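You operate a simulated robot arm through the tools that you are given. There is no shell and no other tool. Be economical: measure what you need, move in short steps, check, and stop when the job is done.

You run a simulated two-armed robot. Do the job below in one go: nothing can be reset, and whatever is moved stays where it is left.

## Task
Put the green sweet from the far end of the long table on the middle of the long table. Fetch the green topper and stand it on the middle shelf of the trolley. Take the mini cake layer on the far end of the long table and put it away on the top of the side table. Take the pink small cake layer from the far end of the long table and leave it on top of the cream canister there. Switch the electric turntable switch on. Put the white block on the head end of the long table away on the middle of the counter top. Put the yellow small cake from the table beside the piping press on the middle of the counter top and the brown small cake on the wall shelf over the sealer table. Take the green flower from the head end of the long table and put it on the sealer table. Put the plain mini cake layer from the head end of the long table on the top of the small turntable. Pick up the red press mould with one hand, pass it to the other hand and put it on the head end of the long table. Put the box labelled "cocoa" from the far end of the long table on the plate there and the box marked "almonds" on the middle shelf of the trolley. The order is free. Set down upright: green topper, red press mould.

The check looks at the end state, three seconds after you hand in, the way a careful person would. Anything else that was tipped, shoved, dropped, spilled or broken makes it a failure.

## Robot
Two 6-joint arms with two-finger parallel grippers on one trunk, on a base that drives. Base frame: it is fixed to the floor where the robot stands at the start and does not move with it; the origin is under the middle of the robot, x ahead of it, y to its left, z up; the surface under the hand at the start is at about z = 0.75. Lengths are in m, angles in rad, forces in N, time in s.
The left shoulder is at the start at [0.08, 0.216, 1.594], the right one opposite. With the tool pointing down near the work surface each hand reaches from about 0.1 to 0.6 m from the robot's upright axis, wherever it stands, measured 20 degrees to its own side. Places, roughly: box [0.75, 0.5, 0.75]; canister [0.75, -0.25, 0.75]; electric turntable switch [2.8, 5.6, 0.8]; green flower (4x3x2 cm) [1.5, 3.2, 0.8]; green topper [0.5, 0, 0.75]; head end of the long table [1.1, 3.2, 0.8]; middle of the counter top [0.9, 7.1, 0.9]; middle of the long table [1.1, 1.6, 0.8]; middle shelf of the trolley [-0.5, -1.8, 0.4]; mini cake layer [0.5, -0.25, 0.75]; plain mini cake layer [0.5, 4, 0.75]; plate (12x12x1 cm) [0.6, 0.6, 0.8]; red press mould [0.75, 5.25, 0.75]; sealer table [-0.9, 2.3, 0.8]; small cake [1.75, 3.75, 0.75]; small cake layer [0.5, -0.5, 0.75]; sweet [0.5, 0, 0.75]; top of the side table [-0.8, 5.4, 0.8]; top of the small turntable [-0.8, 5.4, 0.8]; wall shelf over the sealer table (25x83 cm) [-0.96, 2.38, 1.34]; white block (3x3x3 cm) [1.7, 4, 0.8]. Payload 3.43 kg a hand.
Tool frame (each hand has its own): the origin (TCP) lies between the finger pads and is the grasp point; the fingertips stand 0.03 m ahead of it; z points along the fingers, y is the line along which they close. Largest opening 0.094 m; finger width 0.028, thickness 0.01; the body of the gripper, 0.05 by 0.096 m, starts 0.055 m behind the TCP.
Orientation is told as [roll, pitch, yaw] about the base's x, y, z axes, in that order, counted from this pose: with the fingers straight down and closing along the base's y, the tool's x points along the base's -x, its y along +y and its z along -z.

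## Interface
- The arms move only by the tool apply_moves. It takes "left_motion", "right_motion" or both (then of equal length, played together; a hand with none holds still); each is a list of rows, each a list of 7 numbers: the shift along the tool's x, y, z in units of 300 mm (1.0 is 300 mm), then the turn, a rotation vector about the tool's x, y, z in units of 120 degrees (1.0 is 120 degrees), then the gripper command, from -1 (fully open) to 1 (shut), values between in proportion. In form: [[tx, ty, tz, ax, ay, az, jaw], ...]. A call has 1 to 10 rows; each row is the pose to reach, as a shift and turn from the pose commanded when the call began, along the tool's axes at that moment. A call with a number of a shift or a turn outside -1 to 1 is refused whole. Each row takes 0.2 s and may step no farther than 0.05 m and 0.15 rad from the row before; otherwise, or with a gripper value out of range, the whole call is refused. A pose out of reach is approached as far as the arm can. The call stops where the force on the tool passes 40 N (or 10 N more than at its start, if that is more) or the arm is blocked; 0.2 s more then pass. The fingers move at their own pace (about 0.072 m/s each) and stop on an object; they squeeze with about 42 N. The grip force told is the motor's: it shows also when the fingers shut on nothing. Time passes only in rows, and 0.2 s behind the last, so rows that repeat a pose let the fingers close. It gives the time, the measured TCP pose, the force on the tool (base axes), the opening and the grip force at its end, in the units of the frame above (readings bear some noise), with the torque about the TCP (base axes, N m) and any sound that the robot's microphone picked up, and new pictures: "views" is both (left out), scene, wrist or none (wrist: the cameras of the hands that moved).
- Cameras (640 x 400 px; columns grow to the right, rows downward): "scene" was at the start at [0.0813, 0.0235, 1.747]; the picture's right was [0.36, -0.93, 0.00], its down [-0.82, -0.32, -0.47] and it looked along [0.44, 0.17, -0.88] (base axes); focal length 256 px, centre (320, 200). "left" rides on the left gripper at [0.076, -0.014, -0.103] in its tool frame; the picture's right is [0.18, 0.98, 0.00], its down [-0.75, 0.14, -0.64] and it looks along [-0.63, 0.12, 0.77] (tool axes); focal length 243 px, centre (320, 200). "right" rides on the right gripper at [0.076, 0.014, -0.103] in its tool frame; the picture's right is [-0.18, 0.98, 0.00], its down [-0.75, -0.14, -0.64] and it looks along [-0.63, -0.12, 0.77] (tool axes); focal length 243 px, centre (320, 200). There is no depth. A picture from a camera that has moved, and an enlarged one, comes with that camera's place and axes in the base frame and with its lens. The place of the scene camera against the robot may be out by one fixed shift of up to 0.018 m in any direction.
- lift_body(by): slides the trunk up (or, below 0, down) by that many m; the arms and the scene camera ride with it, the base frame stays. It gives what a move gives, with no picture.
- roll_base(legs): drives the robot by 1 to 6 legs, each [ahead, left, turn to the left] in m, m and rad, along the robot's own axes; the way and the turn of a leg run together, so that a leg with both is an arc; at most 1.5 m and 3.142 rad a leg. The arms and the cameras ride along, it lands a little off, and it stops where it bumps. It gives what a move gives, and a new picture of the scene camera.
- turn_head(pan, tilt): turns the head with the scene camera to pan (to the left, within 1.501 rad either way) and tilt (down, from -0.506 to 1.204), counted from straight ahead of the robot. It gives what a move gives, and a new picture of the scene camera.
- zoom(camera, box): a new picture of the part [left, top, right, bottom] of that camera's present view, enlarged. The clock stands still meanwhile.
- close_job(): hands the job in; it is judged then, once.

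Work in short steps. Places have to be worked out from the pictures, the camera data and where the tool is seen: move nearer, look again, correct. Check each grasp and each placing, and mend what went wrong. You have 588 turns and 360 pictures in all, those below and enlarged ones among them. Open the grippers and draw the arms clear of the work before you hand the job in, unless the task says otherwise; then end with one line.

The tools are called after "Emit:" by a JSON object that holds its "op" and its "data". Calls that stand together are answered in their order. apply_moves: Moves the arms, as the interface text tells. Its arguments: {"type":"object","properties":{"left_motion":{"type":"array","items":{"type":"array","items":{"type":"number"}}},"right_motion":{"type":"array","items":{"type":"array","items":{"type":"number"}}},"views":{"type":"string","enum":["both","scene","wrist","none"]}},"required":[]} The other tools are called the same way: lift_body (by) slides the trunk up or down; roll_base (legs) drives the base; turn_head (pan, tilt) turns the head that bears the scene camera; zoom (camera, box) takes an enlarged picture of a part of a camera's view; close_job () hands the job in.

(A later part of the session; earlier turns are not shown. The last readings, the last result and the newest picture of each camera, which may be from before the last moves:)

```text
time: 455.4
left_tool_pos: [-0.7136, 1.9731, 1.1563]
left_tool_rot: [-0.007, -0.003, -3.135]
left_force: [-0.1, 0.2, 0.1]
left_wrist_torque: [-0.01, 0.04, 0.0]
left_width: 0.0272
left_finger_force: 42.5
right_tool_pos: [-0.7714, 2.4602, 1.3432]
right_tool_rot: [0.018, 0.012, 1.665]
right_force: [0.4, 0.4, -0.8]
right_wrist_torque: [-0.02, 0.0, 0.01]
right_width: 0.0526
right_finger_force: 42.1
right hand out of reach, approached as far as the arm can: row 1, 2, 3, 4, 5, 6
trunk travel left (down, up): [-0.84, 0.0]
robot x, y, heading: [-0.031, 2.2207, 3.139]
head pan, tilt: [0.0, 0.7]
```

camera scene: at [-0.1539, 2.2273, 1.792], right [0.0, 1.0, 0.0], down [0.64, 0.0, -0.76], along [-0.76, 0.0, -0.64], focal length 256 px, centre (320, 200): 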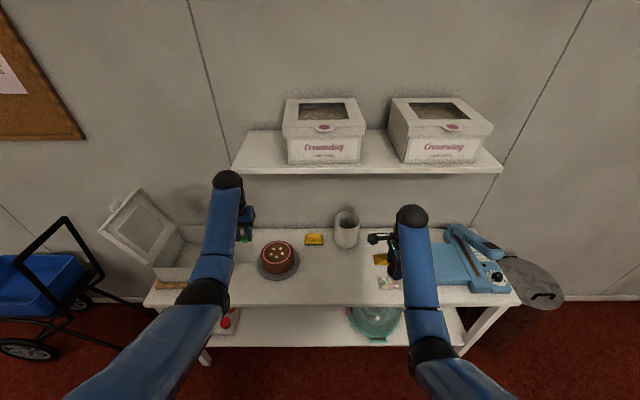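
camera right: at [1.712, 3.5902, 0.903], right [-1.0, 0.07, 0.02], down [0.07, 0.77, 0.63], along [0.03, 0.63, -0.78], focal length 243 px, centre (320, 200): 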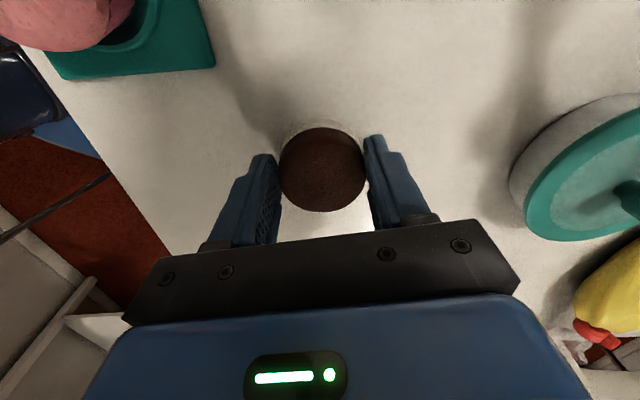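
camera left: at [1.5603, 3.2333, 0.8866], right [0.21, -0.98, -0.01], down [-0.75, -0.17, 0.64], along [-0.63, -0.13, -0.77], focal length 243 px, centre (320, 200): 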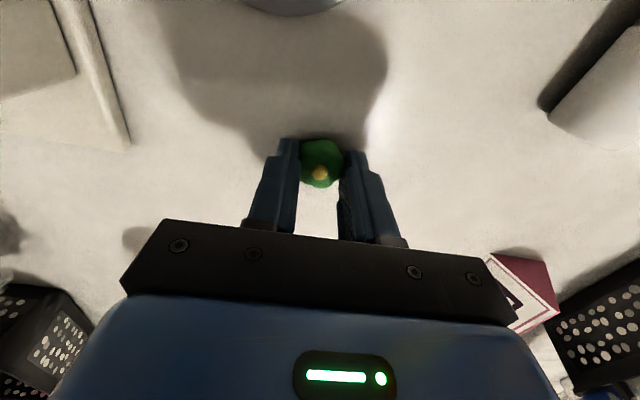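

The arm only reaches up when nearly extended; back the base off 0.2 m, then raise further and approach by driving.

Emit:
{"op": "roll_base", "data": {"legs": [[-0.2, 0, 0]]}}

Emit:
{"op": "apply_moves", "data": {"right_motion": [[0, 0, -0.15, 0, 0, 0, 1], [0, 0, -0.3, 0, 0, 0, 1], [0, 0, -0.45, 0, 0, 0, 1], [0, 0, -0.5, 0, 0, 0, 1]], "views": "both"}}

```text
time: 456.4
left_tool_pos: [-0.666, 1.9734, 1.1459]
left_tool_rot: [-0.005, 0.014, -3.135]
left_force: [0.3, -0.2, -0.6]
left_wrist_torque: [-0.03, -0.04, 0.04]
left_width: 0.0274
left_finger_force: 41.6
right_tool_pos: [-0.7264, 2.4616, 1.3305]
right_tool_rot: [0.006, 0.015, 1.664]
right_force: [0.2, -0.5, -1.1]
right_wrist_torque: [-0.01, -0.04, 0.0]
right_width: 0.0525
right_finger_force: 42.1
trunk travel left (down, up): [-0.84, 0.0]
robot x, y, heading: [0.0327, 2.2245, 3.138]
head pan, tilt: [0.0, 0.7]
stopped in leg 1: the robot was blocked; the commanded pose is now the measured one
camera scene: at [-0.1166, 2.2231, 1.7901], right [0.0, 1.0, 0.0], down [0.66, 0.0, -0.75], along [-0.75, 0.0, -0.66], focal length 256 px, centre (320, 200)
```

scene: 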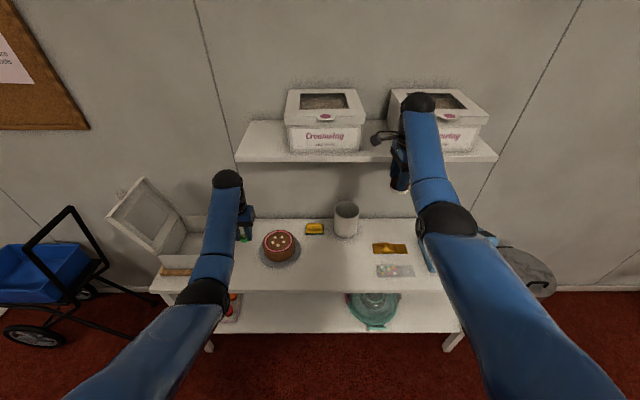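

```text
time: 457.4
left_tool_pos: [-0.6448, 1.9733, 1.1605]
left_tool_rot: [-0.005, -0.004, -3.135]
left_force: [0.4, 0.6, -1.1]
left_wrist_torque: [-0.02, 0.0, 0.02]
left_width: 0.0272
left_finger_force: 41.9
right_tool_pos: [-0.6982, 2.4625, 1.4958]
right_tool_rot: [0.025, 0.014, 1.664]
right_force: [0.5, -0.5, -0.3]
right_wrist_torque: [0.02, 0.04, -0.01]
right_width: 0.0527
right_finger_force: 42.0
right hand out of reach, approached as far as the arm can: row 1, 2, 3
trunk travel left (down, up): [-0.84, 0.0]
robot x, y, heading: [0.0352, 2.2195, 3.142]
head pan, tilt: [0.0, 0.7]
camera scene: at [-0.0828, 2.2228, 1.7924], right [0.0, 1.0, 0.0], down [0.64, 0.0, -0.77], along [-0.77, 0.0, -0.64], focal length 256 px, centre (320, 200)
camera right: at [-0.7039, 2.3863, 1.6012], right [-1.0, 0.09, 0.02], down [0.08, 0.77, 0.63], along [0.04, 0.63, -0.78], focal length 243 px, centre (320, 200)
```

scene: 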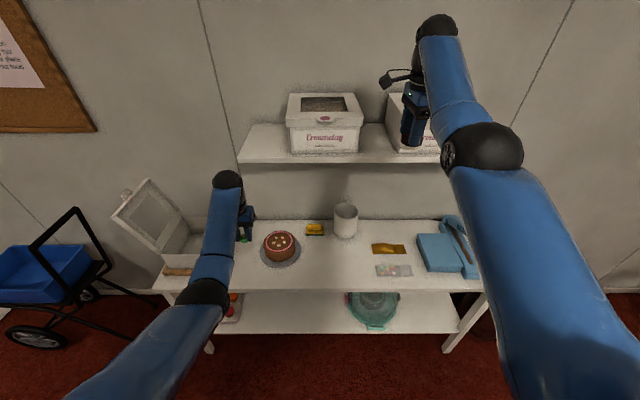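
right: 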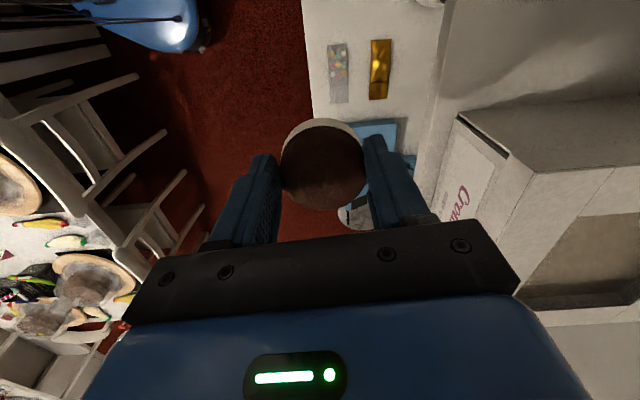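

Gap between boxes is y 2.355–2.493 (front of right box at x≈-0.85, box tops ≈1.46). Shift the hand to y≈2.424, then drive forward 0.2 m.

Emit:
{"op": "apply_moves", "data": {"right_motion": [[0.07, 0, 0, 0, 0, 0, 1], [0.129, 0, 0, 0, 0, 0, 1], [0.129, 0, 0, 0, 0, 0, 1]], "views": "none"}}

Emit:
{"op": "roll_base", "data": {"legs": [[0.14, 0, 0]]}}

Emit:
{"op": "zoom", "data": {"camera": "right", "box": [0, 0, 640, 400]}}

```text
time: 458.2
left_tool_pos: [-0.6465, 1.972, 1.1578]
left_tool_rot: [-0.003, -0.003, -3.133]
left_force: [-0.5, 0.5, -0.5]
left_wrist_torque: [0.0, 0.03, 0.01]
left_width: 0.0274
left_finger_force: 41.6
right_tool_pos: [-0.7006, 2.4231, 1.4947]
right_tool_rot: [0.023, 0.012, 1.665]
right_force: [0.3, -0.4, 0.3]
right_wrist_torque: [-0.04, 0.04, 0.01]
right_width: 0.0524
right_finger_force: 41.8
right hand out of reach, approached as far as the arm can: row 2
trunk travel left (down, up): [-0.84, 0.0]
robot x, y, heading: [0.0389, 2.223, 3.134]
head pan, tilt: [0.0, 0.7]
```

```text
time: 459.6
left_tool_pos: [-0.7864, 1.9745, 1.1596]
left_tool_rot: [-0.005, -0.001, -3.135]
left_force: [0.8, 0.1, -0.1]
left_wrist_torque: [0.03, -0.01, -0.04]
left_width: 0.0272
left_finger_force: 41.8
right_tool_pos: [-0.8394, 2.426, 1.4962]
right_tool_rot: [0.022, 0.014, 1.665]
right_force: [-0.2, -0.3, -0.5]
right_wrist_torque: [0.0, 0.02, -0.01]
right_width: 0.0525
right_finger_force: 42.2
trunk travel left (down, up): [-0.84, 0.0]
robot x, y, heading: [-0.1046, 2.2178, 3.132]
head pan, tilt: [0.0, 0.7]
camera scene: at [-0.2235, 2.2248, 1.7923], right [0.0, 1.0, 0.0], down [0.64, 0.0, -0.77], along [-0.77, 0.0, -0.64], focal length 256 px, centre (320, 200)
```

scene: 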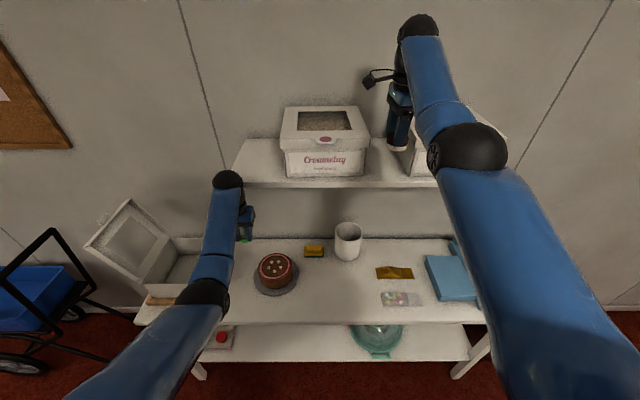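

```text
1.00 times, centred on (320, 200) of right (not enlarged: the box is as wide or as high as the picture)
camera zoom: at [-0.8447, 2.3502, 1.6006], right [-1.0, 0.09, 0.02], down [0.08, 0.77, 0.63], along [0.04, 0.63, -0.78], focal length 243 px, centre (320, 200)
```

zoom: 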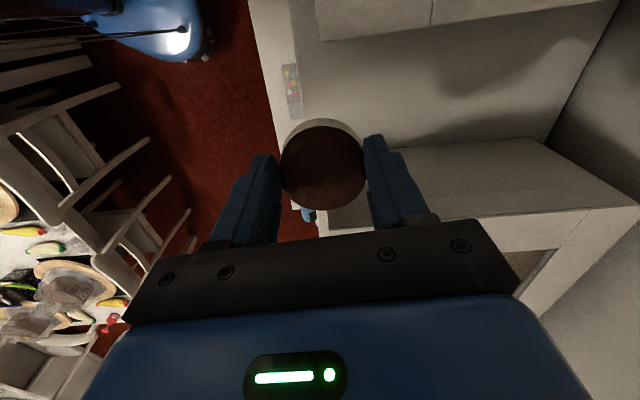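

Gap measured: y 2.377–2.488, centre 2.4325. Drive ahead 4.5 cm, fine-tune y, then lower.

Emit:
{"op": "roll_base", "data": {"legs": [[0.045, 0, 0]]}}

Emit:
{"op": "apply_moves", "data": {"right_motion": [[-0.02, 0, 0.06, 0, 0, 0, 1], [-0.02, 0, 0.12, 0, 0, 0, 1], [-0.02, 0, 0.18, 0, 0, 0, 1]], "views": "both"}}

```text
time: 460.3
left_tool_pos: [-0.7846, 1.974, 1.16]
left_tool_rot: [-0.004, 0.001, -3.132]
left_force: [-0.5, -0.6, -0.3]
left_wrist_torque: [-0.01, 0.01, -0.01]
left_width: 0.0274
left_finger_force: 42.5
right_tool_pos: [-0.8393, 2.4247, 1.499]
right_tool_rot: [0.026, 0.016, 1.669]
right_force: [0.4, -0.7, -0.2]
right_wrist_torque: [0.01, 0.0, -0.02]
right_width: 0.0522
right_finger_force: 42.0
trunk travel left (down, up): [-0.84, 0.0]
robot x, y, heading: [-0.1072, 2.2218, 3.135]
head pan, tilt: [0.0, 0.7]
stopped in leg 1: the robot was blocked; the commanded pose is now the measured one
camera scene: at [-0.2235, 2.2254, 1.7929], right [0.0, 1.0, 0.0], down [0.64, 0.0, -0.77], along [-0.77, 0.0, -0.64], focal length 256 px, centre (320, 200)
```

scene: 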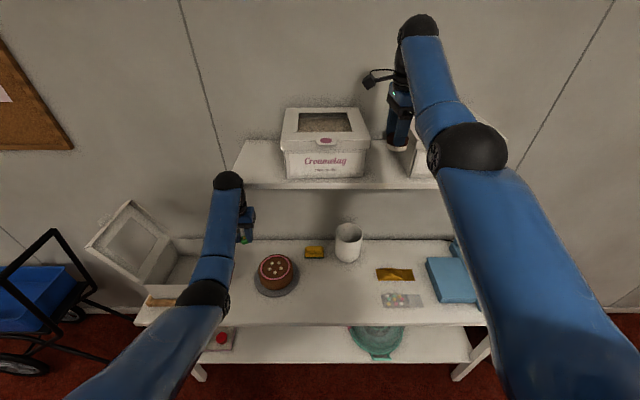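

```text
time: 461.1
left_tool_pos: [-0.7847, 1.9752, 1.1585]
left_tool_rot: [-0.007, 0.0, -3.135]
left_force: [0.8, -0.2, 0.4]
left_wrist_torque: [0.0, -0.05, 0.03]
left_width: 0.0275
left_finger_force: 42.1
right_tool_pos: [-0.8508, 2.4301, 1.444]
right_tool_rot: [0.027, 0.014, 1.668]
right_force: [0.5, 1.2, -0.2]
right_wrist_torque: [0.01, -0.03, -0.02]
right_width: 0.0524
right_finger_force: 42.0
right hand out of reach, approached as far as the arm can: row 2, 3
trunk travel left (down, up): [-0.84, 0.0]
robot x, y, heading: [-0.11, 2.2245, 3.136]
head pan, tilt: [0.0, 0.7]
camera scene: at [-0.2229, 2.2256, 1.7929], right [0.0, 1.0, 0.0], down [0.64, 0.0, -0.77], along [-0.77, 0.0, -0.64], focal length 256 px, centre (320, 200)
camera right: at [-0.8543, 2.3551, 1.5498], right [-1.0, 0.09, 0.02], down [0.08, 0.77, 0.63], along [0.04, 0.63, -0.78], focal length 243 px, centre (320, 200)
```

scene: 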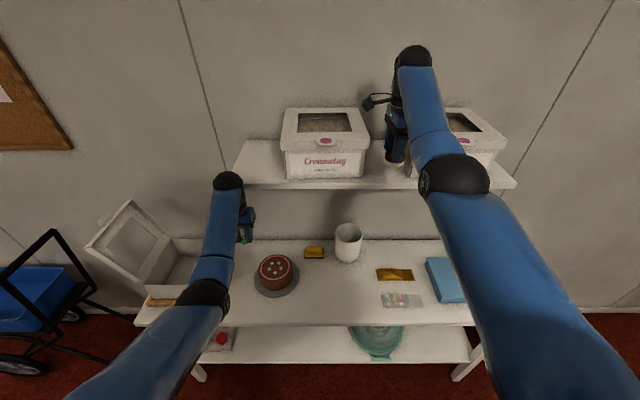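
right: 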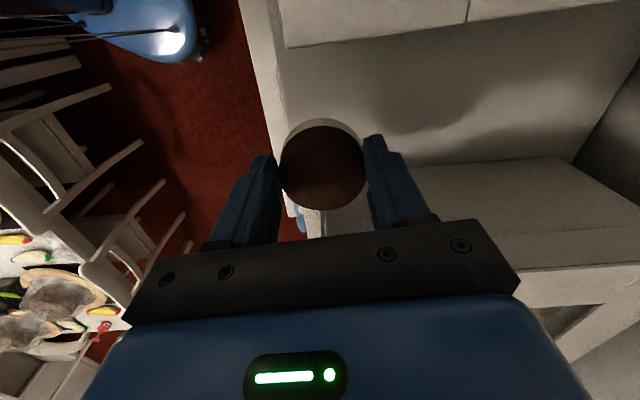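

The base is blocked going forward, so extend the arm instead: move the hand 3 cm further in and lower a bit.

Emit:
{"op": "apply_moves", "data": {"right_motion": [[0, 0.06, 0.03, 0, 0, 0, 1], [0, 0.12, 0.06, 0, 0, 0, 1], [0, 0.12, 0.1, 0, 0, 0, 1]], "views": "wrist"}}

```text
time: 461.9
left_tool_pos: [-0.7846, 1.9757, 1.16]
left_tool_rot: [-0.007, -0.001, -3.131]
left_force: [-0.2, -0.2, -0.8]
left_wrist_torque: [-0.02, 0.03, 0.03]
left_width: 0.0274
left_finger_force: 42.7
right_tool_pos: [-0.8582, 2.4267, 1.4219]
right_tool_rot: [0.028, 0.013, 1.667]
right_force: [0.9, -0.1, -0.1]
right_wrist_torque: [0.04, 0.02, 0.04]
right_width: 0.0523
right_finger_force: 42.2
right hand out of reach, approached as far as the arm can: row 1, 2, 3
trunk travel left (down, up): [-0.84, 0.0]
robot x, y, heading: [-0.1095, 2.2224, 3.142]
head pan, tilt: [0.0, 0.7]
camera right: at [-0.8634, 2.3515, 1.5272], right [-1.0, 0.09, 0.03], down [0.08, 0.77, 0.63], along [0.04, 0.63, -0.78], focal length 243 px, centre (320, 200)
```

right: 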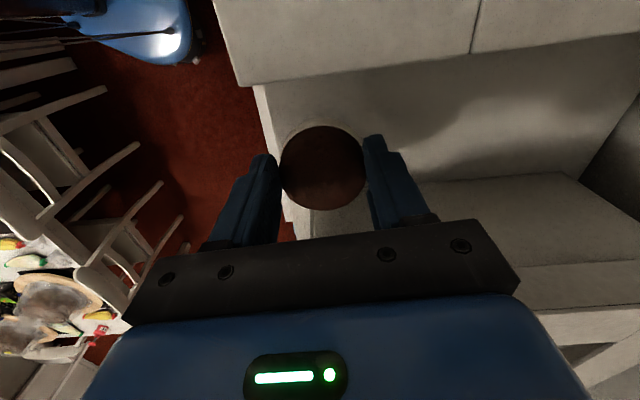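

Look down in front of the robot to see what blocks the base.

Emit:
{"op": "turn_head", "data": {"pan": 0.0, "tilt": 1.2}}

Emit:
{"op": "zoom", "data": {"camera": "left", "box": [0, 0, 640, 400]}}

```text
time: 462.9
left_tool_pos: [-0.7845, 1.975, 1.1595]
left_tool_rot: [-0.006, 0.0, -3.132]
left_force: [1.4, 0.1, -0.3]
left_wrist_torque: [0.0, -0.01, 0.01]
left_width: 0.0274
left_finger_force: 41.7
right_tool_pos: [-0.8581, 2.4251, 1.4221]
right_tool_rot: [0.028, 0.013, 1.667]
right_force: [0.8, -0.2, -0.7]
right_wrist_torque: [0.02, 0.0, 0.0]
right_width: 0.0523
right_finger_force: 42.4
trunk travel left (down, up): [-0.84, 0.0]
robot x, y, heading: [-0.1098, 2.2243, 3.142]
head pan, tilt: [0.0, 1.201]
camera scene: at [-0.1941, 2.2252, 1.7568], right [0.0, 1.0, 0.0], down [0.93, 0.0, -0.37], along [-0.37, 0.0, -0.93], focal length 256 px, centre (320, 200)
```

scene: 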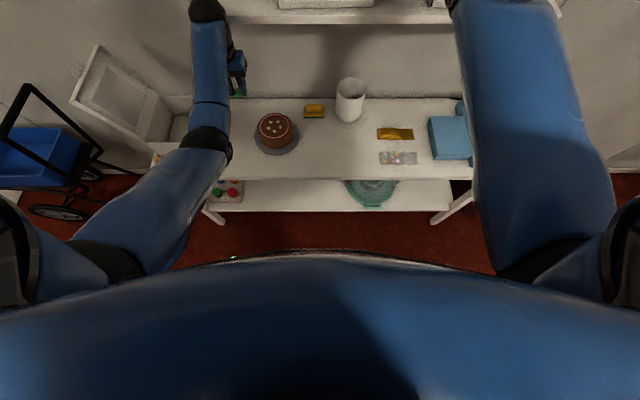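

```text
1.00 times, centred on (320, 200) of left (not enlarged: the box is as wide or as high as the picture)
camera zoom: at [-0.7093, 1.9883, 1.2618], right [0.19, -0.98, 0.0], down [-0.75, -0.15, 0.64], along [-0.63, -0.12, -0.77], focal length 243 px, centre (320, 200)
```

zoom: 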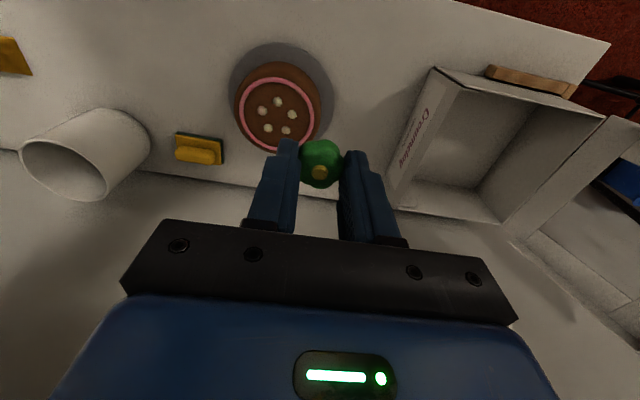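

The left wrist touches the shelf's front edge, blocking the drive. Lower and retract the left hand first.

Emit:
{"op": "apply_moves", "data": {"left_motion": [[0.1, 0, 0.1, 0, 0, 0, 1], [0.2, 0, 0.2, 0, 0, 0, 1], [0.3, 0, 0.3, 0, 0, 0, 1], [0.4, 0, 0.4, 0, 0, 0, 1], [0.5, 0, 0.5, 0, 0, 0, 1]], "views": "none"}}

Emit:
{"op": "apply_moves", "data": {"right_motion": [[0, 0, -0.12, 0, 0, 0, 1], [0, 0, -0.2, 0, 0, 0, 1]], "views": "none"}}

Emit:
{"op": "roll_base", "data": {"legs": [[0.06, 0, 0]]}}

```text
time: 464.1
left_tool_pos: [-0.6403, 1.9774, 1.0064]
left_tool_rot: [-0.005, 0.01, -3.134]
left_force: [-0.4, 0.4, -0.6]
left_wrist_torque: [-0.04, 0.0, -0.02]
left_width: 0.0275
left_finger_force: 42.1
right_tool_pos: [-0.8694, 2.4231, 1.4161]
right_tool_rot: [0.019, 0.012, 1.667]
right_force: [0.1, 0.3, -0.5]
right_wrist_torque: [0.0, -0.01, 0.01]
right_width: 0.0523
right_finger_force: 42.0
trunk travel left (down, up): [-0.84, 0.0]
robot x, y, heading: [-0.111, 2.2268, 3.14]
head pan, tilt: [0.0, 1.201]
```

```text
time: 464.7
left_tool_pos: [-0.6407, 1.9766, 1.0072]
left_tool_rot: [-0.006, 0.008, -3.133]
left_force: [0.3, -0.6, -0.3]
left_wrist_torque: [0.0, 0.01, -0.03]
left_width: 0.0273
left_finger_force: 42.4
right_tool_pos: [-0.8551, 2.4249, 1.4736]
right_tool_rot: [0.019, 0.012, 1.666]
right_force: [-0.2, -0.1, -1.1]
right_wrist_torque: [0.0, -0.01, 0.01]
right_width: 0.0521
right_finger_force: 42.0
right hand out of reach, approached as far as the arm can: row 1, 2
trunk travel left (down, up): [-0.84, 0.0]
robot x, y, heading: [-0.1074, 2.2281, 3.138]
head pan, tilt: [0.0, 1.201]
```

```text
time: 465.6
left_tool_pos: [-0.6895, 1.9763, 1.0122]
left_tool_rot: [-0.006, -0.003, -3.136]
left_force: [1.1, -0.7, -0.3]
left_wrist_torque: [-0.03, 0.06, -0.02]
left_width: 0.0272
left_finger_force: 42.4
right_tool_pos: [-0.8993, 2.4247, 1.4816]
right_tool_rot: [0.031, 0.012, 1.668]
right_force: [1.5, -0.6, 0.0]
right_wrist_torque: [0.02, 0.12, -0.03]
right_width: 0.052
right_finger_force: 41.8
trunk travel left (down, up): [-0.84, 0.0]
robot x, y, heading: [-0.1709, 2.2255, 3.144]
head pan, tilt: [0.0, 1.201]
camera scene: at [-0.2481, 2.2236, 1.7571], right [0.0, 1.0, 0.0], down [0.93, 0.0, -0.37], along [-0.37, 0.0, -0.93], focal length 256 px, centre (320, 200)
```

scene: 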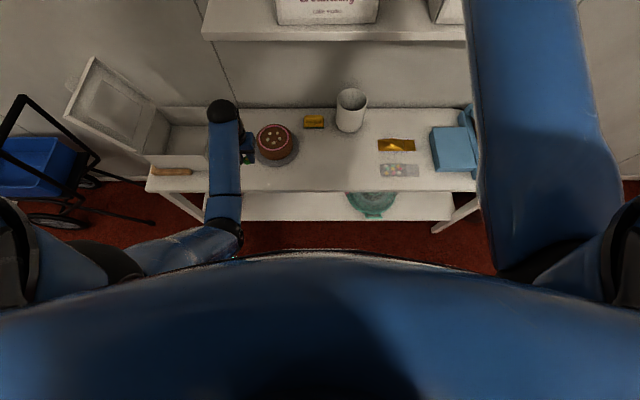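

Now free. Lower the right hand toward the shelf with the small y correction.

Emit:
{"op": "apply_moves", "data": {"right_motion": [[-0.024, 0, 0.08, 0, 0, 0, 1], [-0.024, 0, 0.16, 0, 0, 0, 1], [-0.024, 0, 0.22, 0, 0, 0, 1], [-0.024, 0, 0.25, 0, 0, 0, 1]], "views": "wrist"}}

```text
time: 466.6
left_tool_pos: [-0.6991, 1.9772, 1.0053]
left_tool_rot: [-0.005, 0.01, -3.135]
left_force: [-0.2, -0.6, -0.4]
left_wrist_torque: [0.02, 0.03, -0.01]
left_width: 0.0274
left_finger_force: 41.8
right_tool_pos: [-0.9179, 2.4307, 1.3973]
right_tool_rot: [0.02, 0.012, 1.667]
right_force: [0.4, -0.3, -0.2]
right_wrist_torque: [-0.03, -0.05, 0.01]
right_width: 0.0523
right_finger_force: 42.3
right hand out of reach, approached as far as the arm can: row 3, 4
trunk travel left (down, up): [-0.84, 0.0]
robot x, y, heading: [-0.1682, 2.2216, 3.138]
head pan, tilt: [0.0, 1.201]
camera right: at [-0.9247, 2.3557, 1.5017], right [-1.0, 0.09, 0.02], down [0.08, 0.77, 0.63], along [0.04, 0.63, -0.78], focal length 243 px, centre (320, 200)
```

right: 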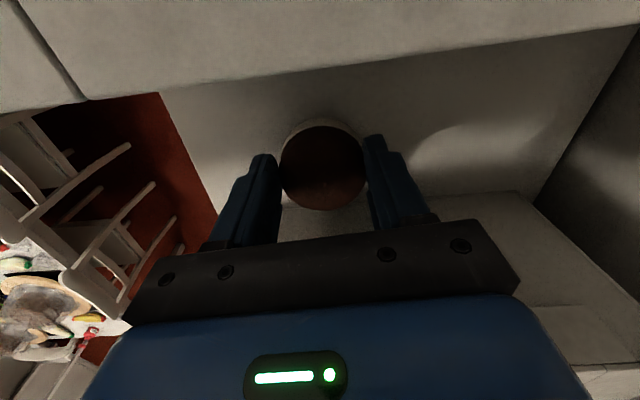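

Just above the shelf. Lower in fine steps to contact.

Emit:
{"op": "apply_moves", "data": {"right_motion": [[0, 0, 0.008, 0, 0, 0, 1], [0, 0, 0.016, 0, 0, 0, 1], [0, 0, 0.024, 0, 0, 0, 1], [0, 0, 0.032, 0, 0, 0, 1]], "views": "none"}}

```text
time: 467.6
left_tool_pos: [-0.6967, 1.9767, 1.0064]
left_tool_rot: [-0.005, 0.01, -3.135]
left_force: [0.8, 0.2, -0.1]
left_wrist_torque: [-0.05, -0.01, -0.01]
left_width: 0.0275
left_finger_force: 42.5
right_tool_pos: [-0.9185, 2.4312, 1.3896]
right_tool_rot: [0.025, 0.013, 1.667]
right_force: [-3.0, -0.3, 6.2]
right_wrist_torque: [0.04, 0.02, 0.03]
right_width: 0.0522
right_finger_force: 41.5
trunk travel left (down, up): [-0.84, 0.0]
robot x, y, heading: [-0.1679, 2.2243, 3.137]
head pan, tilt: [0.0, 1.201]
```

Contact (6 N). Open moderately and rise.

Emit:
{"op": "apply_moves", "data": {"right_motion": [[0, 0, 0.002, 0, 0, 0, 0.3], [0, 0, 0.002, 0, 0, 0, -0.5], [0, 0, 0.002, 0, 0, 0, -0.5], [0, 0, -0.08, 0, 0, 0, -0.5], [0, 0, -0.18, 0, 0, 0, -0.5], [0, 0, -0.3, 0, 0, 0, -0.5], [0, 0, -0.4, 0, 0, 0, -0.5]], "views": "wrist"}}

```text
time: 469.2
left_tool_pos: [-0.6986, 1.9772, 1.0057]
left_tool_rot: [-0.006, 0.009, -3.134]
left_force: [0.7, 0.2, 1.4]
left_wrist_torque: [0.01, 0.01, 0.0]
left_width: 0.0276
left_finger_force: 41.9
right_tool_pos: [-0.905, 2.433, 1.505]
right_tool_rot: [0.02, 0.012, 1.666]
right_force: [0.7, 0.4, -0.1]
right_wrist_torque: [0.01, 0.02, 0.01]
right_width: 0.0705
right_finger_force: 0.0
right hand out of reach, approached as far as the arm can: row 6, 7
trunk travel left (down, up): [-0.84, 0.0]
robot x, y, heading: [-0.1681, 2.2246, 3.137]
head pan, tilt: [0.0, 1.201]
camera right: at [-0.9117, 2.3573, 1.6097], right [-1.0, 0.09, 0.02], down [0.08, 0.77, 0.63], along [0.04, 0.63, -0.78], focal length 243 px, centre (320, 200)
```

right: 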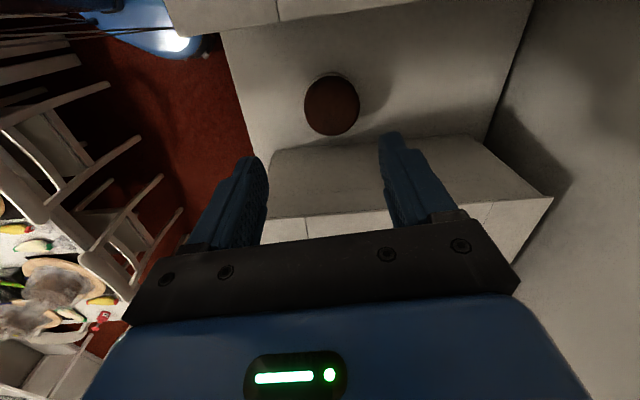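

Brown cake stands on the wall shelf. Back off 0.15 m, bring the right hand down, then handle the flower.

Emit:
{"op": "roll_base", "data": {"legs": [[-0.15, 0, 0]]}}

Emit:
{"op": "apply_moves", "data": {"right_motion": [[-0.1, -0.06, 0.1, 0, 0, 0, -0.5], [-0.2, -0.12, 0.2, 0, 0, 0, -0.5], [-0.3, -0.18, 0.3, 0, 0, 0, -0.5], [-0.4, -0.24, 0.4, 0, 0, 0, -0.5], [-0.45, -0.3, 0.52, 0, 0, 0, -0.5], [-0.5, -0.3, 0.65, 0, 0, 0, -0.5], [-0.5, -0.3, 0.8, 0, 0, 0, -0.5]], "views": "scene"}}

```text
time: 470.6
left_tool_pos: [-0.5534, 1.9768, 1.0043]
left_tool_rot: [-0.004, 0.016, -3.134]
left_force: [0.1, 0.4, -0.2]
left_wrist_torque: [-0.05, 0.01, 0.02]
left_width: 0.0273
left_finger_force: 42.4
right_tool_pos: [-0.7642, 2.432, 1.4996]
right_tool_rot: [0.019, 0.012, 1.667]
right_force: [-0.2, -1.2, 0.2]
right_wrist_torque: [-0.02, -0.03, -0.01]
right_width: 0.0708
right_finger_force: 0.1
trunk travel left (down, up): [-0.84, 0.0]
robot x, y, heading: [-0.0225, 2.2244, 3.138]
head pan, tilt: [0.0, 1.201]
camera scene: at [-0.123, 2.2233, 1.7556], right [0.0, 1.0, 0.0], down [0.93, 0.0, -0.36], along [-0.36, 0.0, -0.93], focal length 256 px, centre (320, 200)
```

scene: 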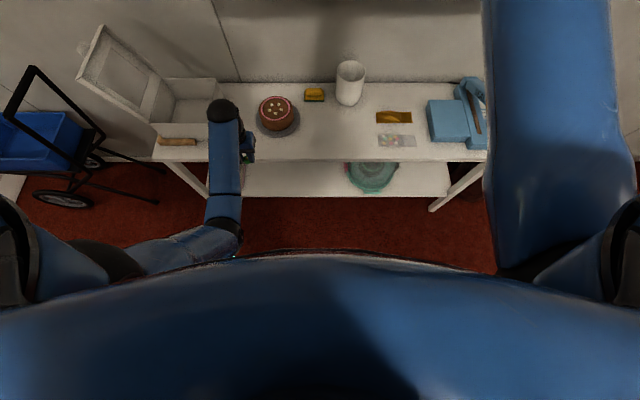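

```text
time: 472.2
left_tool_pos: [-0.5496, 1.9774, 1.006]
left_tool_rot: [-0.006, 0.009, -3.132]
left_force: [0.3, 0.0, -0.8]
left_wrist_torque: [0.02, -0.01, 0.03]
left_width: 0.0275
left_finger_force: 42.2
right_tool_pos: [-0.7123, 2.5963, 1.25]
right_tool_rot: [0.023, 0.012, 1.667]
right_force: [0.0, -0.1, -0.5]
right_wrist_torque: [0.01, 0.03, 0.0]
right_width: 0.0705
right_finger_force: 0.2
right hand out of reach, approached as far as the arm can: row 1, 2, 3, 4, 5, 6, 7
trunk travel left (down, up): [-0.84, 0.0]
robot x, y, heading: [-0.017, 2.228, 3.14]
head pan, tilt: [0.0, 1.201]
camera scene: at [-0.1149, 2.2232, 1.7562], right [0.0, 1.0, 0.0], down [0.93, 0.0, -0.36], along [-0.36, 0.0, -0.93], focal length 256 px, centre (320, 200)
```

scene: 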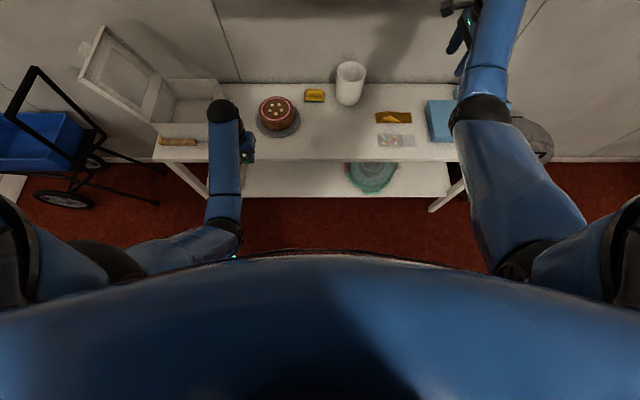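

Lower the trunk 0.2 (left hand is in front of the table edge), then retract the right hand and raise the left a bit.

Emit:
{"op": "lift_body", "data": {"by": -0.2}}

Emit:
{"op": "apply_moves", "data": {"left_motion": [[0, 0, -0.12, 0, 0, 0, 1], [0, 0, -0.24, 0, 0, 0, 1], [0, 0, -0.36, 0, 0, 0, 1], [0, 0, -0.36, 0, 0, 0, 1]], "right_motion": [[0, -0.12, 0.05, 0, 0, 0, -0.5], [0, -0.24, 0.1, 0, 0, 0, -0.5], [0, -0.36, 0.15, 0, 0, 0, -0.5], [0, -0.42, 0.2, 0, 0, 0, -0.5]], "views": "none"}}

Emit:
{"op": "roll_base", "data": {"legs": [[0, -0.18, 0], [0.1, 0, 0]]}}

```text
time: 474.4
left_tool_pos: [-0.5481, 1.977, 0.8067]
left_tool_rot: [-0.005, 0.008, -3.134]
left_force: [-1.0, 0.1, 0.0]
left_wrist_torque: [0.0, 0.0, -0.03]
left_width: 0.027
left_finger_force: 41.8
right_tool_pos: [-0.7125, 2.5958, 1.0508]
right_tool_rot: [0.021, 0.012, 1.667]
right_force: [-0.4, 0.2, 0.5]
right_wrist_torque: [0.01, 0.02, -0.03]
right_width: 0.0701
right_finger_force: 0.1
trunk travel left (down, up): [-0.64, 0.2]
robot x, y, heading: [-0.0219, 2.2215, 3.144]
head pan, tilt: [0.0, 1.201]
```

```text
time: 475.4
left_tool_pos: [-0.5657, 1.9771, 0.8778]
left_tool_rot: [-0.005, 0.006, -3.132]
left_force: [-0.3, -0.1, 0.1]
left_wrist_torque: [0.0, -0.01, 0.02]
left_width: 0.0275
left_finger_force: 42.2
left hand out of reach, approached as far as the arm can: row 2, 3, 4
right_tool_pos: [-0.6268, 2.6185, 0.9477]
right_tool_rot: [0.023, 0.012, 1.669]
right_force: [0.2, 0.3, 0.8]
right_wrist_torque: [0.0, 0.0, 0.0]
right_width: 0.0707
right_finger_force: 0.0
right hand out of reach, approached as far as the arm can: row 1, 2, 3, 4
trunk travel left (down, up): [-0.64, 0.2]
robot x, y, heading: [-0.0215, 2.227, 3.141]
head pan, tilt: [0.0, 1.201]
```

```text
time: 477.7
left_tool_pos: [-0.6652, 2.1639, 0.8787]
left_tool_rot: [-0.007, 0.006, -3.139]
left_force: [0.3, -0.2, 0.4]
left_wrist_torque: [0.02, -0.01, 0.02]
left_width: 0.0274
left_finger_force: 42.1
right_tool_pos: [-0.725, 2.8055, 0.9483]
right_tool_rot: [0.025, 0.013, 1.662]
right_force: [0.5, 0.4, -0.2]
right_wrist_torque: [0.05, 0.02, 0.01]
right_width: 0.0706
right_finger_force: 0.0
trunk travel left (down, up): [-0.64, 0.2]
robot x, y, heading: [-0.1206, 2.4047, 3.138]
head pan, tilt: [0.0, 1.201]
camera scene: at [-0.2128, 2.4083, 1.5564], right [0.01, 1.0, 0.0], down [0.93, -0.01, -0.37], along [-0.37, 0.0, -0.93], focal length 256 px, centre (320, 200)
```

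scene: 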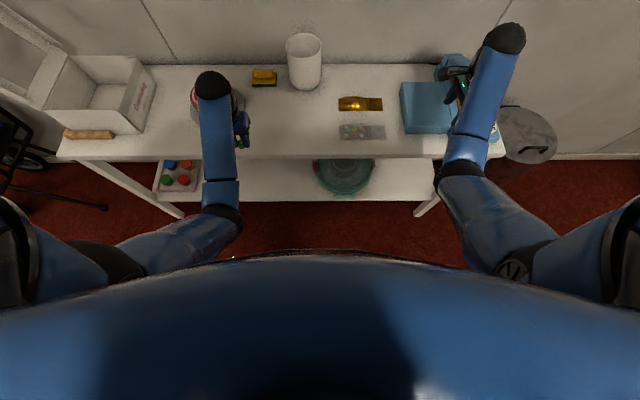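

Move the left hand over the free table spot (-0.75,2.27).

Emit:
{"op": "apply_moves", "data": {"left_motion": [[-0.09, -0.118, 0, 0, 0, 0, 1], [-0.18, -0.236, 0, 0, 0, 0, 1], [-0.283, -0.353, 0, 0, 0, 0, 1], [-0.283, -0.353, 0.03, 0, 0, 0, 1]], "views": "both"}}

```text
time: 478.7
left_tool_pos: [-0.7526, 2.2682, 0.8694]
left_tool_rot: [-0.006, 0.006, -3.137]
left_force: [-0.3, -0.8, 0.2]
left_wrist_torque: [-0.04, -0.03, -0.01]
left_width: 0.0275
left_finger_force: 42.2
right_tool_pos: [-0.7261, 2.8057, 0.9473]
right_tool_rot: [0.024, 0.013, 1.663]
right_force: [-0.2, 0.5, -0.8]
right_wrist_torque: [0.01, 0.0, -0.01]
right_width: 0.0704
right_finger_force: 0.1
trunk travel left (down, up): [-0.64, 0.2]
robot x, y, heading: [-0.1257, 2.4057, 3.14]
head pan, tilt: [0.0, 1.201]
camera scene: at [-0.2156, 2.4072, 1.5561], right [0.01, 1.0, 0.0], down [0.93, -0.01, -0.36], along [-0.36, 0.0, -0.93], focal length 256 px, centre (320, 200)
camera left: at [-0.6783, 2.2813, 0.9715], right [0.19, -0.98, 0.0], down [-0.76, -0.15, 0.64], along [-0.63, -0.12, -0.77], focal length 243 px, centre (320, 200)
```

scene: 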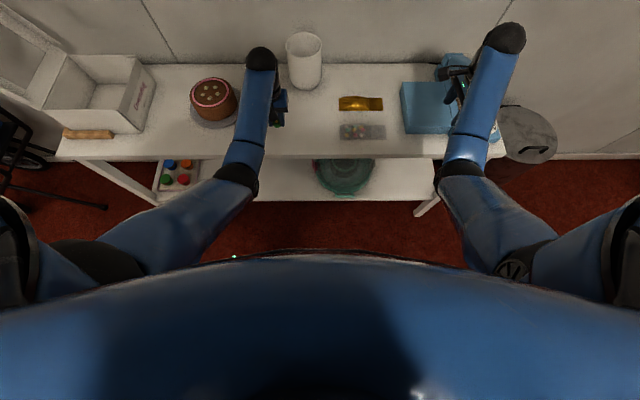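
left: 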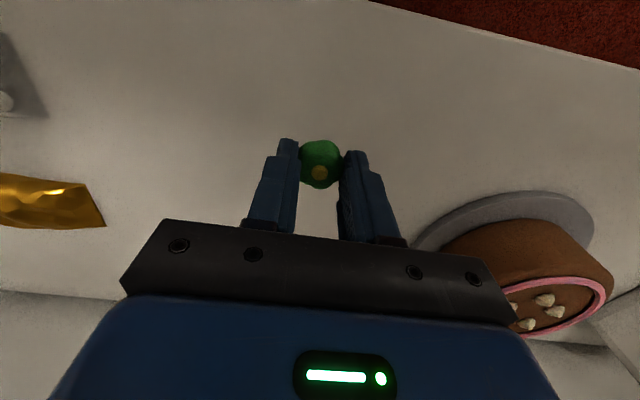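

Free below. Lower in steps until contact.

Emit:
{"op": "apply_moves", "data": {"left_motion": [[0, 0, 0.05, 0, 0, 0, 1], [0, 0, 0.09, 0, 0, 0, 1], [0, 0, 0.105, 0, 0, 0, 1], [0, 0, 0.115, 0, 0, 0, 1], [0, 0, 0.123, 0, 0, 0, 1]], "views": "none"}}

```text
time: 479.9
left_tool_pos: [-0.7532, 2.2693, 0.8306]
left_tool_rot: [-0.005, 0.007, -3.139]
left_force: [-0.4, 0.0, 0.2]
left_wrist_torque: [0.01, -0.02, 0.01]
left_width: 0.0275
left_finger_force: 41.9
right_tool_pos: [-0.7268, 2.8072, 0.947]
right_tool_rot: [0.022, 0.012, 1.663]
right_force: [-0.2, 0.0, 1.0]
right_wrist_torque: [-0.01, 0.04, 0.01]
right_width: 0.0706
right_finger_force: 0.2
trunk travel left (down, up): [-0.64, 0.2]
robot x, y, heading: [-0.1234, 2.4093, 3.134]
head pan, tilt: [0.0, 1.201]
```

Emit:
{"op": "apply_moves", "data": {"left_motion": [[0, 0, 0.012, 0, 0, 0, 1], [0, 0, 0.024, 0, 0, 0, 1], [0, 0, 0.036, 0, 0, 0, 1], [0, 0, 0.048, 0, 0, 0, 1], [0, 0, 0.06, 0, 0, 0, 1]], "views": "wrist"}}

```text
time: 481.1
left_tool_pos: [-0.7517, 2.2679, 0.8152]
left_tool_rot: [-0.006, 0.003, -3.139]
left_force: [-1.3, -0.5, 3.2]
left_wrist_torque: [-0.03, 0.06, 0.03]
left_width: 0.0274
left_finger_force: 41.9
right_tool_pos: [-0.7255, 2.8058, 0.9468]
right_tool_rot: [0.024, 0.012, 1.664]
right_force: [-0.2, 0.9, 0.6]
right_wrist_torque: [-0.04, 0.02, 0.0]
right_width: 0.0703
right_finger_force: 0.0
trunk travel left (down, up): [-0.64, 0.2]
robot x, y, heading: [-0.1219, 2.4054, 3.135]
head pan, tilt: [0.0, 1.201]
camera left: at [-0.6776, 2.2811, 0.9172], right [0.19, -0.98, 0.0], down [-0.76, -0.15, 0.64], along [-0.63, -0.12, -0.77], focal length 243 px, centre (320, 200)
```

left: 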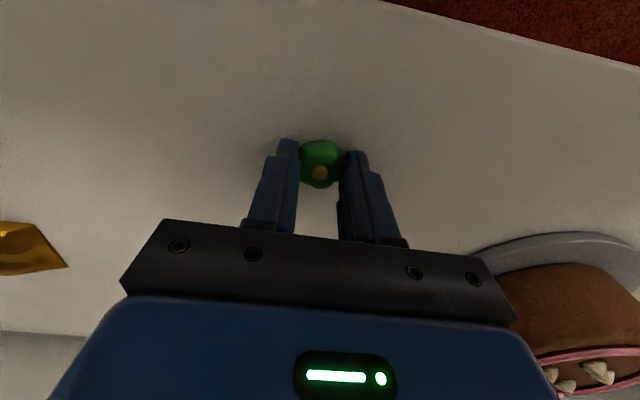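

Contact (≈3 N, table z≈0.78). Release and rise.

Emit:
{"op": "apply_moves", "data": {"left_motion": [[0, 0, 0.002, 0, 0, 0, 0.5], [0, 0, 0.002, 0, 0, 0, 0.0], [0, 0, 0.002, 0, 0, 0, -0.1], [0, 0, -0.1, 0, 0, 0, -0.1], [0, 0, -0.22, 0, 0, 0, -0.1], [0, 0, -0.35, 0, 0, 0, -0.1]], "views": "wrist"}}

```text
time: 482.5
left_tool_pos: [-0.7532, 2.2672, 0.9181]
left_tool_rot: [-0.006, 0.007, -3.138]
left_force: [0.3, 0.2, 0.3]
left_wrist_torque: [0.01, 0.04, 0.04]
left_width: 0.0518
left_finger_force: 0.0
right_tool_pos: [-0.7264, 2.8067, 0.9479]
right_tool_rot: [0.021, 0.013, 1.663]
right_force: [-0.6, -0.4, 0.0]
right_wrist_torque: [0.01, -0.02, -0.03]
right_width: 0.0705
right_finger_force: 0.1
trunk travel left (down, up): [-0.64, 0.2]
robot x, y, heading: [-0.1182, 2.4078, 3.139]
head pan, tilt: [0.0, 1.201]
camera left: at [-0.6788, 2.2806, 1.0211], right [0.19, -0.98, 0.0], down [-0.76, -0.15, 0.64], along [-0.62, -0.12, -0.77], focal length 243 px, centre (320, 200)
```

left: 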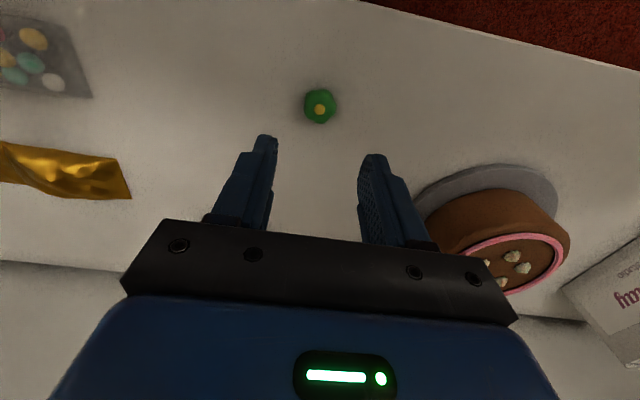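

All placements done. Retreat, and check the near-side chairs that the base bumped earlier.

Emit:
{"op": "lift_body", "data": {"by": 0.06}}

Emit:
{"op": "roll_base", "data": {"legs": [[-0.1, 0, 0], [0, 0, -1.57]]}}

Emit:
{"op": "turn_head", "data": {"pan": -1.4, "tilt": 0.75}}

```text
time: 483.5
left_tool_pos: [-0.754, 2.2675, 0.9778]
left_tool_rot: [-0.005, 0.008, -3.138]
left_force: [-0.7, 0.4, -0.1]
left_wrist_torque: [-0.01, -0.03, 0.01]
left_width: 0.0517
left_finger_force: 0.1
right_tool_pos: [-0.7268, 2.8067, 1.0082]
right_tool_rot: [0.021, 0.011, 1.663]
right_force: [-0.1, -0.2, -0.2]
right_wrist_torque: [-0.03, 0.03, 0.03]
right_width: 0.0707
right_finger_force: 0.1
trunk travel left (down, up): [-0.7, 0.14]
robot x, y, heading: [-0.1197, 2.4074, 3.133]
head pan, tilt: [0.0, 1.201]
```

```text
time: 488.4
left_tool_pos: [-0.1749, 3.0361, 0.9767]
left_tool_rot: [-0.007, 0.007, 1.599]
left_force: [0.0, -0.1, -0.3]
left_wrist_torque: [0.01, -0.03, 0.0]
left_width: 0.0519
left_finger_force: 0.1
right_tool_pos: [0.3637, 3.021, 1.0069]
right_tool_rot: [0.022, 0.013, 0.116]
right_force: [0.5, 0.6, 0.1]
right_wrist_torque: [0.01, -0.04, -0.03]
right_width: 0.0706
right_finger_force: 0.0
trunk travel left (down, up): [-0.7, 0.14]
robot x, y, heading: [-0.0223, 2.4045, 1.591]
head pan, tilt: [0.0, 1.201]
camera scene: at [-0.0311, 2.4928, 1.6161], right [1.0, 0.02, 0.0], down [0.02, -0.93, -0.36], along [-0.01, 0.36, -0.93], focal length 256 px, centre (320, 200)
```

scene: 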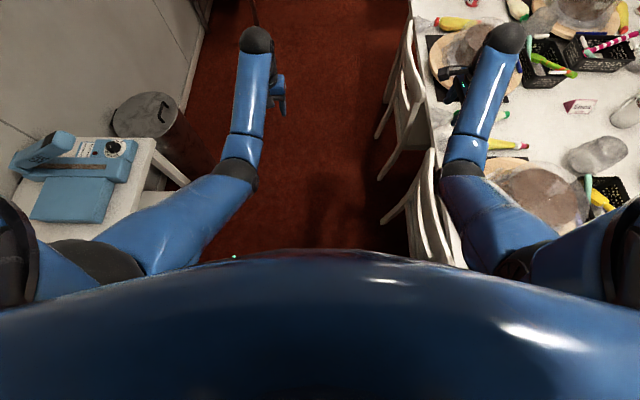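

```text
time: 489.9
left_tool_pos: [-0.1751, 3.0369, 0.9765]
left_tool_rot: [-0.003, 0.006, 1.597]
left_force: [-0.3, 0.6, 0.3]
left_wrist_torque: [0.0, 0.01, 0.01]
left_width: 0.0515
left_finger_force: 0.1
right_tool_pos: [0.3641, 3.0208, 1.0066]
right_tool_rot: [0.024, 0.012, 0.116]
right_force: [-0.6, -0.3, 0.4]
right_wrist_torque: [-0.02, 0.02, -0.02]
right_width: 0.0704
right_finger_force: 0.1
trunk travel left (down, up): [-0.7, 0.14]
robot x, y, heading: [-0.0202, 2.4059, 1.586]
head pan, tilt: [-1.4, 0.75]
camera scene: at [0.0517, 2.4523, 1.6478], right [0.19, -0.98, 0.0], down [-0.67, -0.13, -0.73], along [0.72, 0.14, -0.68], focal length 256 px, centre (320, 200)
```

scene: 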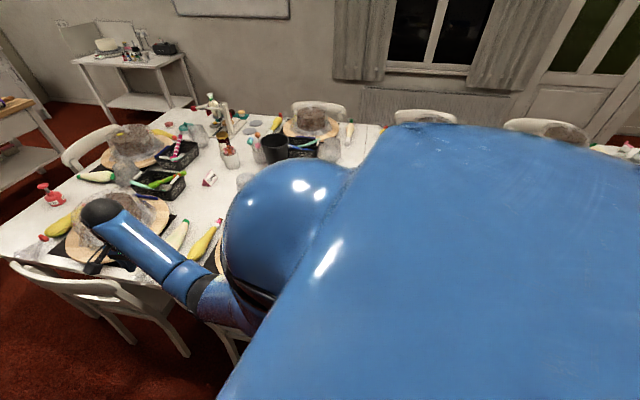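

Raise the trunk, shift left, and turn to face the long table to inspect the chair near y≈2.2 and the sweet.

Emit:
{"op": "lift_body", "data": {"by": 0.14}}

Emit:
{"op": "roll_base", "data": {"legs": [[0, 0.15, 0], [0, 0, -1.57]]}}

Emit:
{"op": "turn_head", "data": {"pan": -0.3, "tilt": 0.95}}

```text
time: 491.6
left_tool_pos: [-0.1753, 3.0364, 1.1177]
left_tool_rot: [-0.006, 0.006, 1.599]
left_force: [0.1, -0.7, 0.2]
left_wrist_torque: [-0.02, -0.01, 0.02]
left_width: 0.0516
left_finger_force: 0.0
right_tool_pos: [0.3643, 3.0205, 1.1464]
right_tool_rot: [0.023, 0.011, 0.115]
right_force: [0.2, 0.0, -0.1]
right_wrist_torque: [0.0, 0.0, 0.02]
right_width: 0.0703
right_finger_force: 0.0
trunk travel left (down, up): [-0.84, 0.0]
robot x, y, heading: [-0.0246, 2.4032, 1.583]
head pan, tilt: [-1.4, 0.75]
```

```text
time: 496.7
left_tool_pos: [0.4529, 2.5759, 1.1181]
left_tool_rot: [-0.006, 0.008, 0.055]
left_force: [0.5, 0.1, -0.2]
left_wrist_torque: [0.02, -0.01, 0.07]
left_width: 0.0515
left_finger_force: 0.2
right_tool_pos: [0.4525, 2.036, 1.1471]
right_tool_rot: [0.023, 0.013, -1.427]
right_force: [0.0, -0.5, 0.2]
right_wrist_torque: [0.0, -0.01, -0.01]
right_width: 0.0704
right_finger_force: 0.0
trunk travel left (down, up): [-0.84, 0.0]
robot x, y, heading: [-0.1739, 2.4043, 0.044]
head pan, tilt: [-1.4, 0.75]
camera scene: at [-0.1329, 2.3246, 1.7879], right [-0.98, -0.21, 0.0], down [-0.15, 0.67, -0.73], along [0.16, -0.71, -0.68], focal length 256 px, centre (320, 200)
```

scene: 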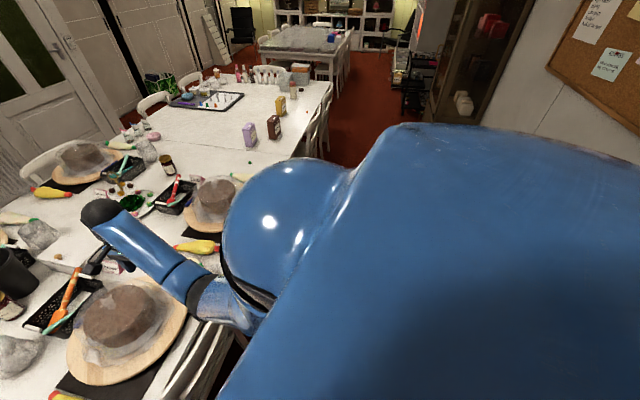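

```text
time: 498.1
left_tool_pos: [0.4533, 2.5757, 1.1175]
left_tool_rot: [-0.005, 0.008, 0.053]
left_force: [0.4, -0.4, 0.4]
left_wrist_torque: [0.01, -0.01, 0.03]
left_width: 0.0516
left_finger_force: 0.0
right_tool_pos: [0.4518, 2.0374, 1.1474]
right_tool_rot: [0.023, 0.013, -1.428]
right_force: [0.9, -0.3, 0.0]
right_wrist_torque: [0.04, 0.01, -0.03]
right_width: 0.0706
right_finger_force: 0.0
trunk travel left (down, up): [-0.84, 0.0]
robot x, y, heading: [-0.1704, 2.4044, 0.043]
head pan, tilt: [-0.3, 0.949]
camera scene: at [-0.0803, 2.3866, 1.7723], right [-0.25, -0.97, 0.0], down [-0.79, 0.21, -0.58], along [0.56, -0.15, -0.81], focal length 256 px, centre (320, 200)
```

scene: 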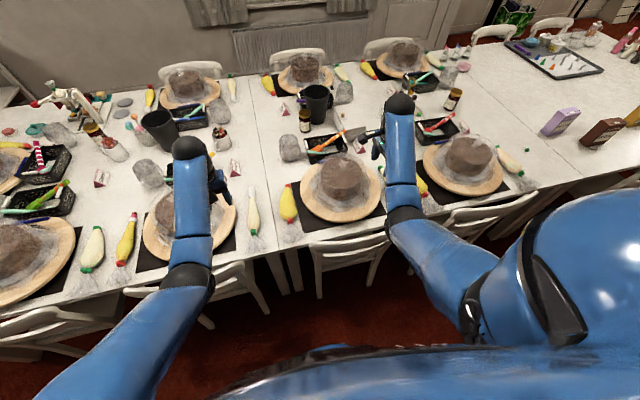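

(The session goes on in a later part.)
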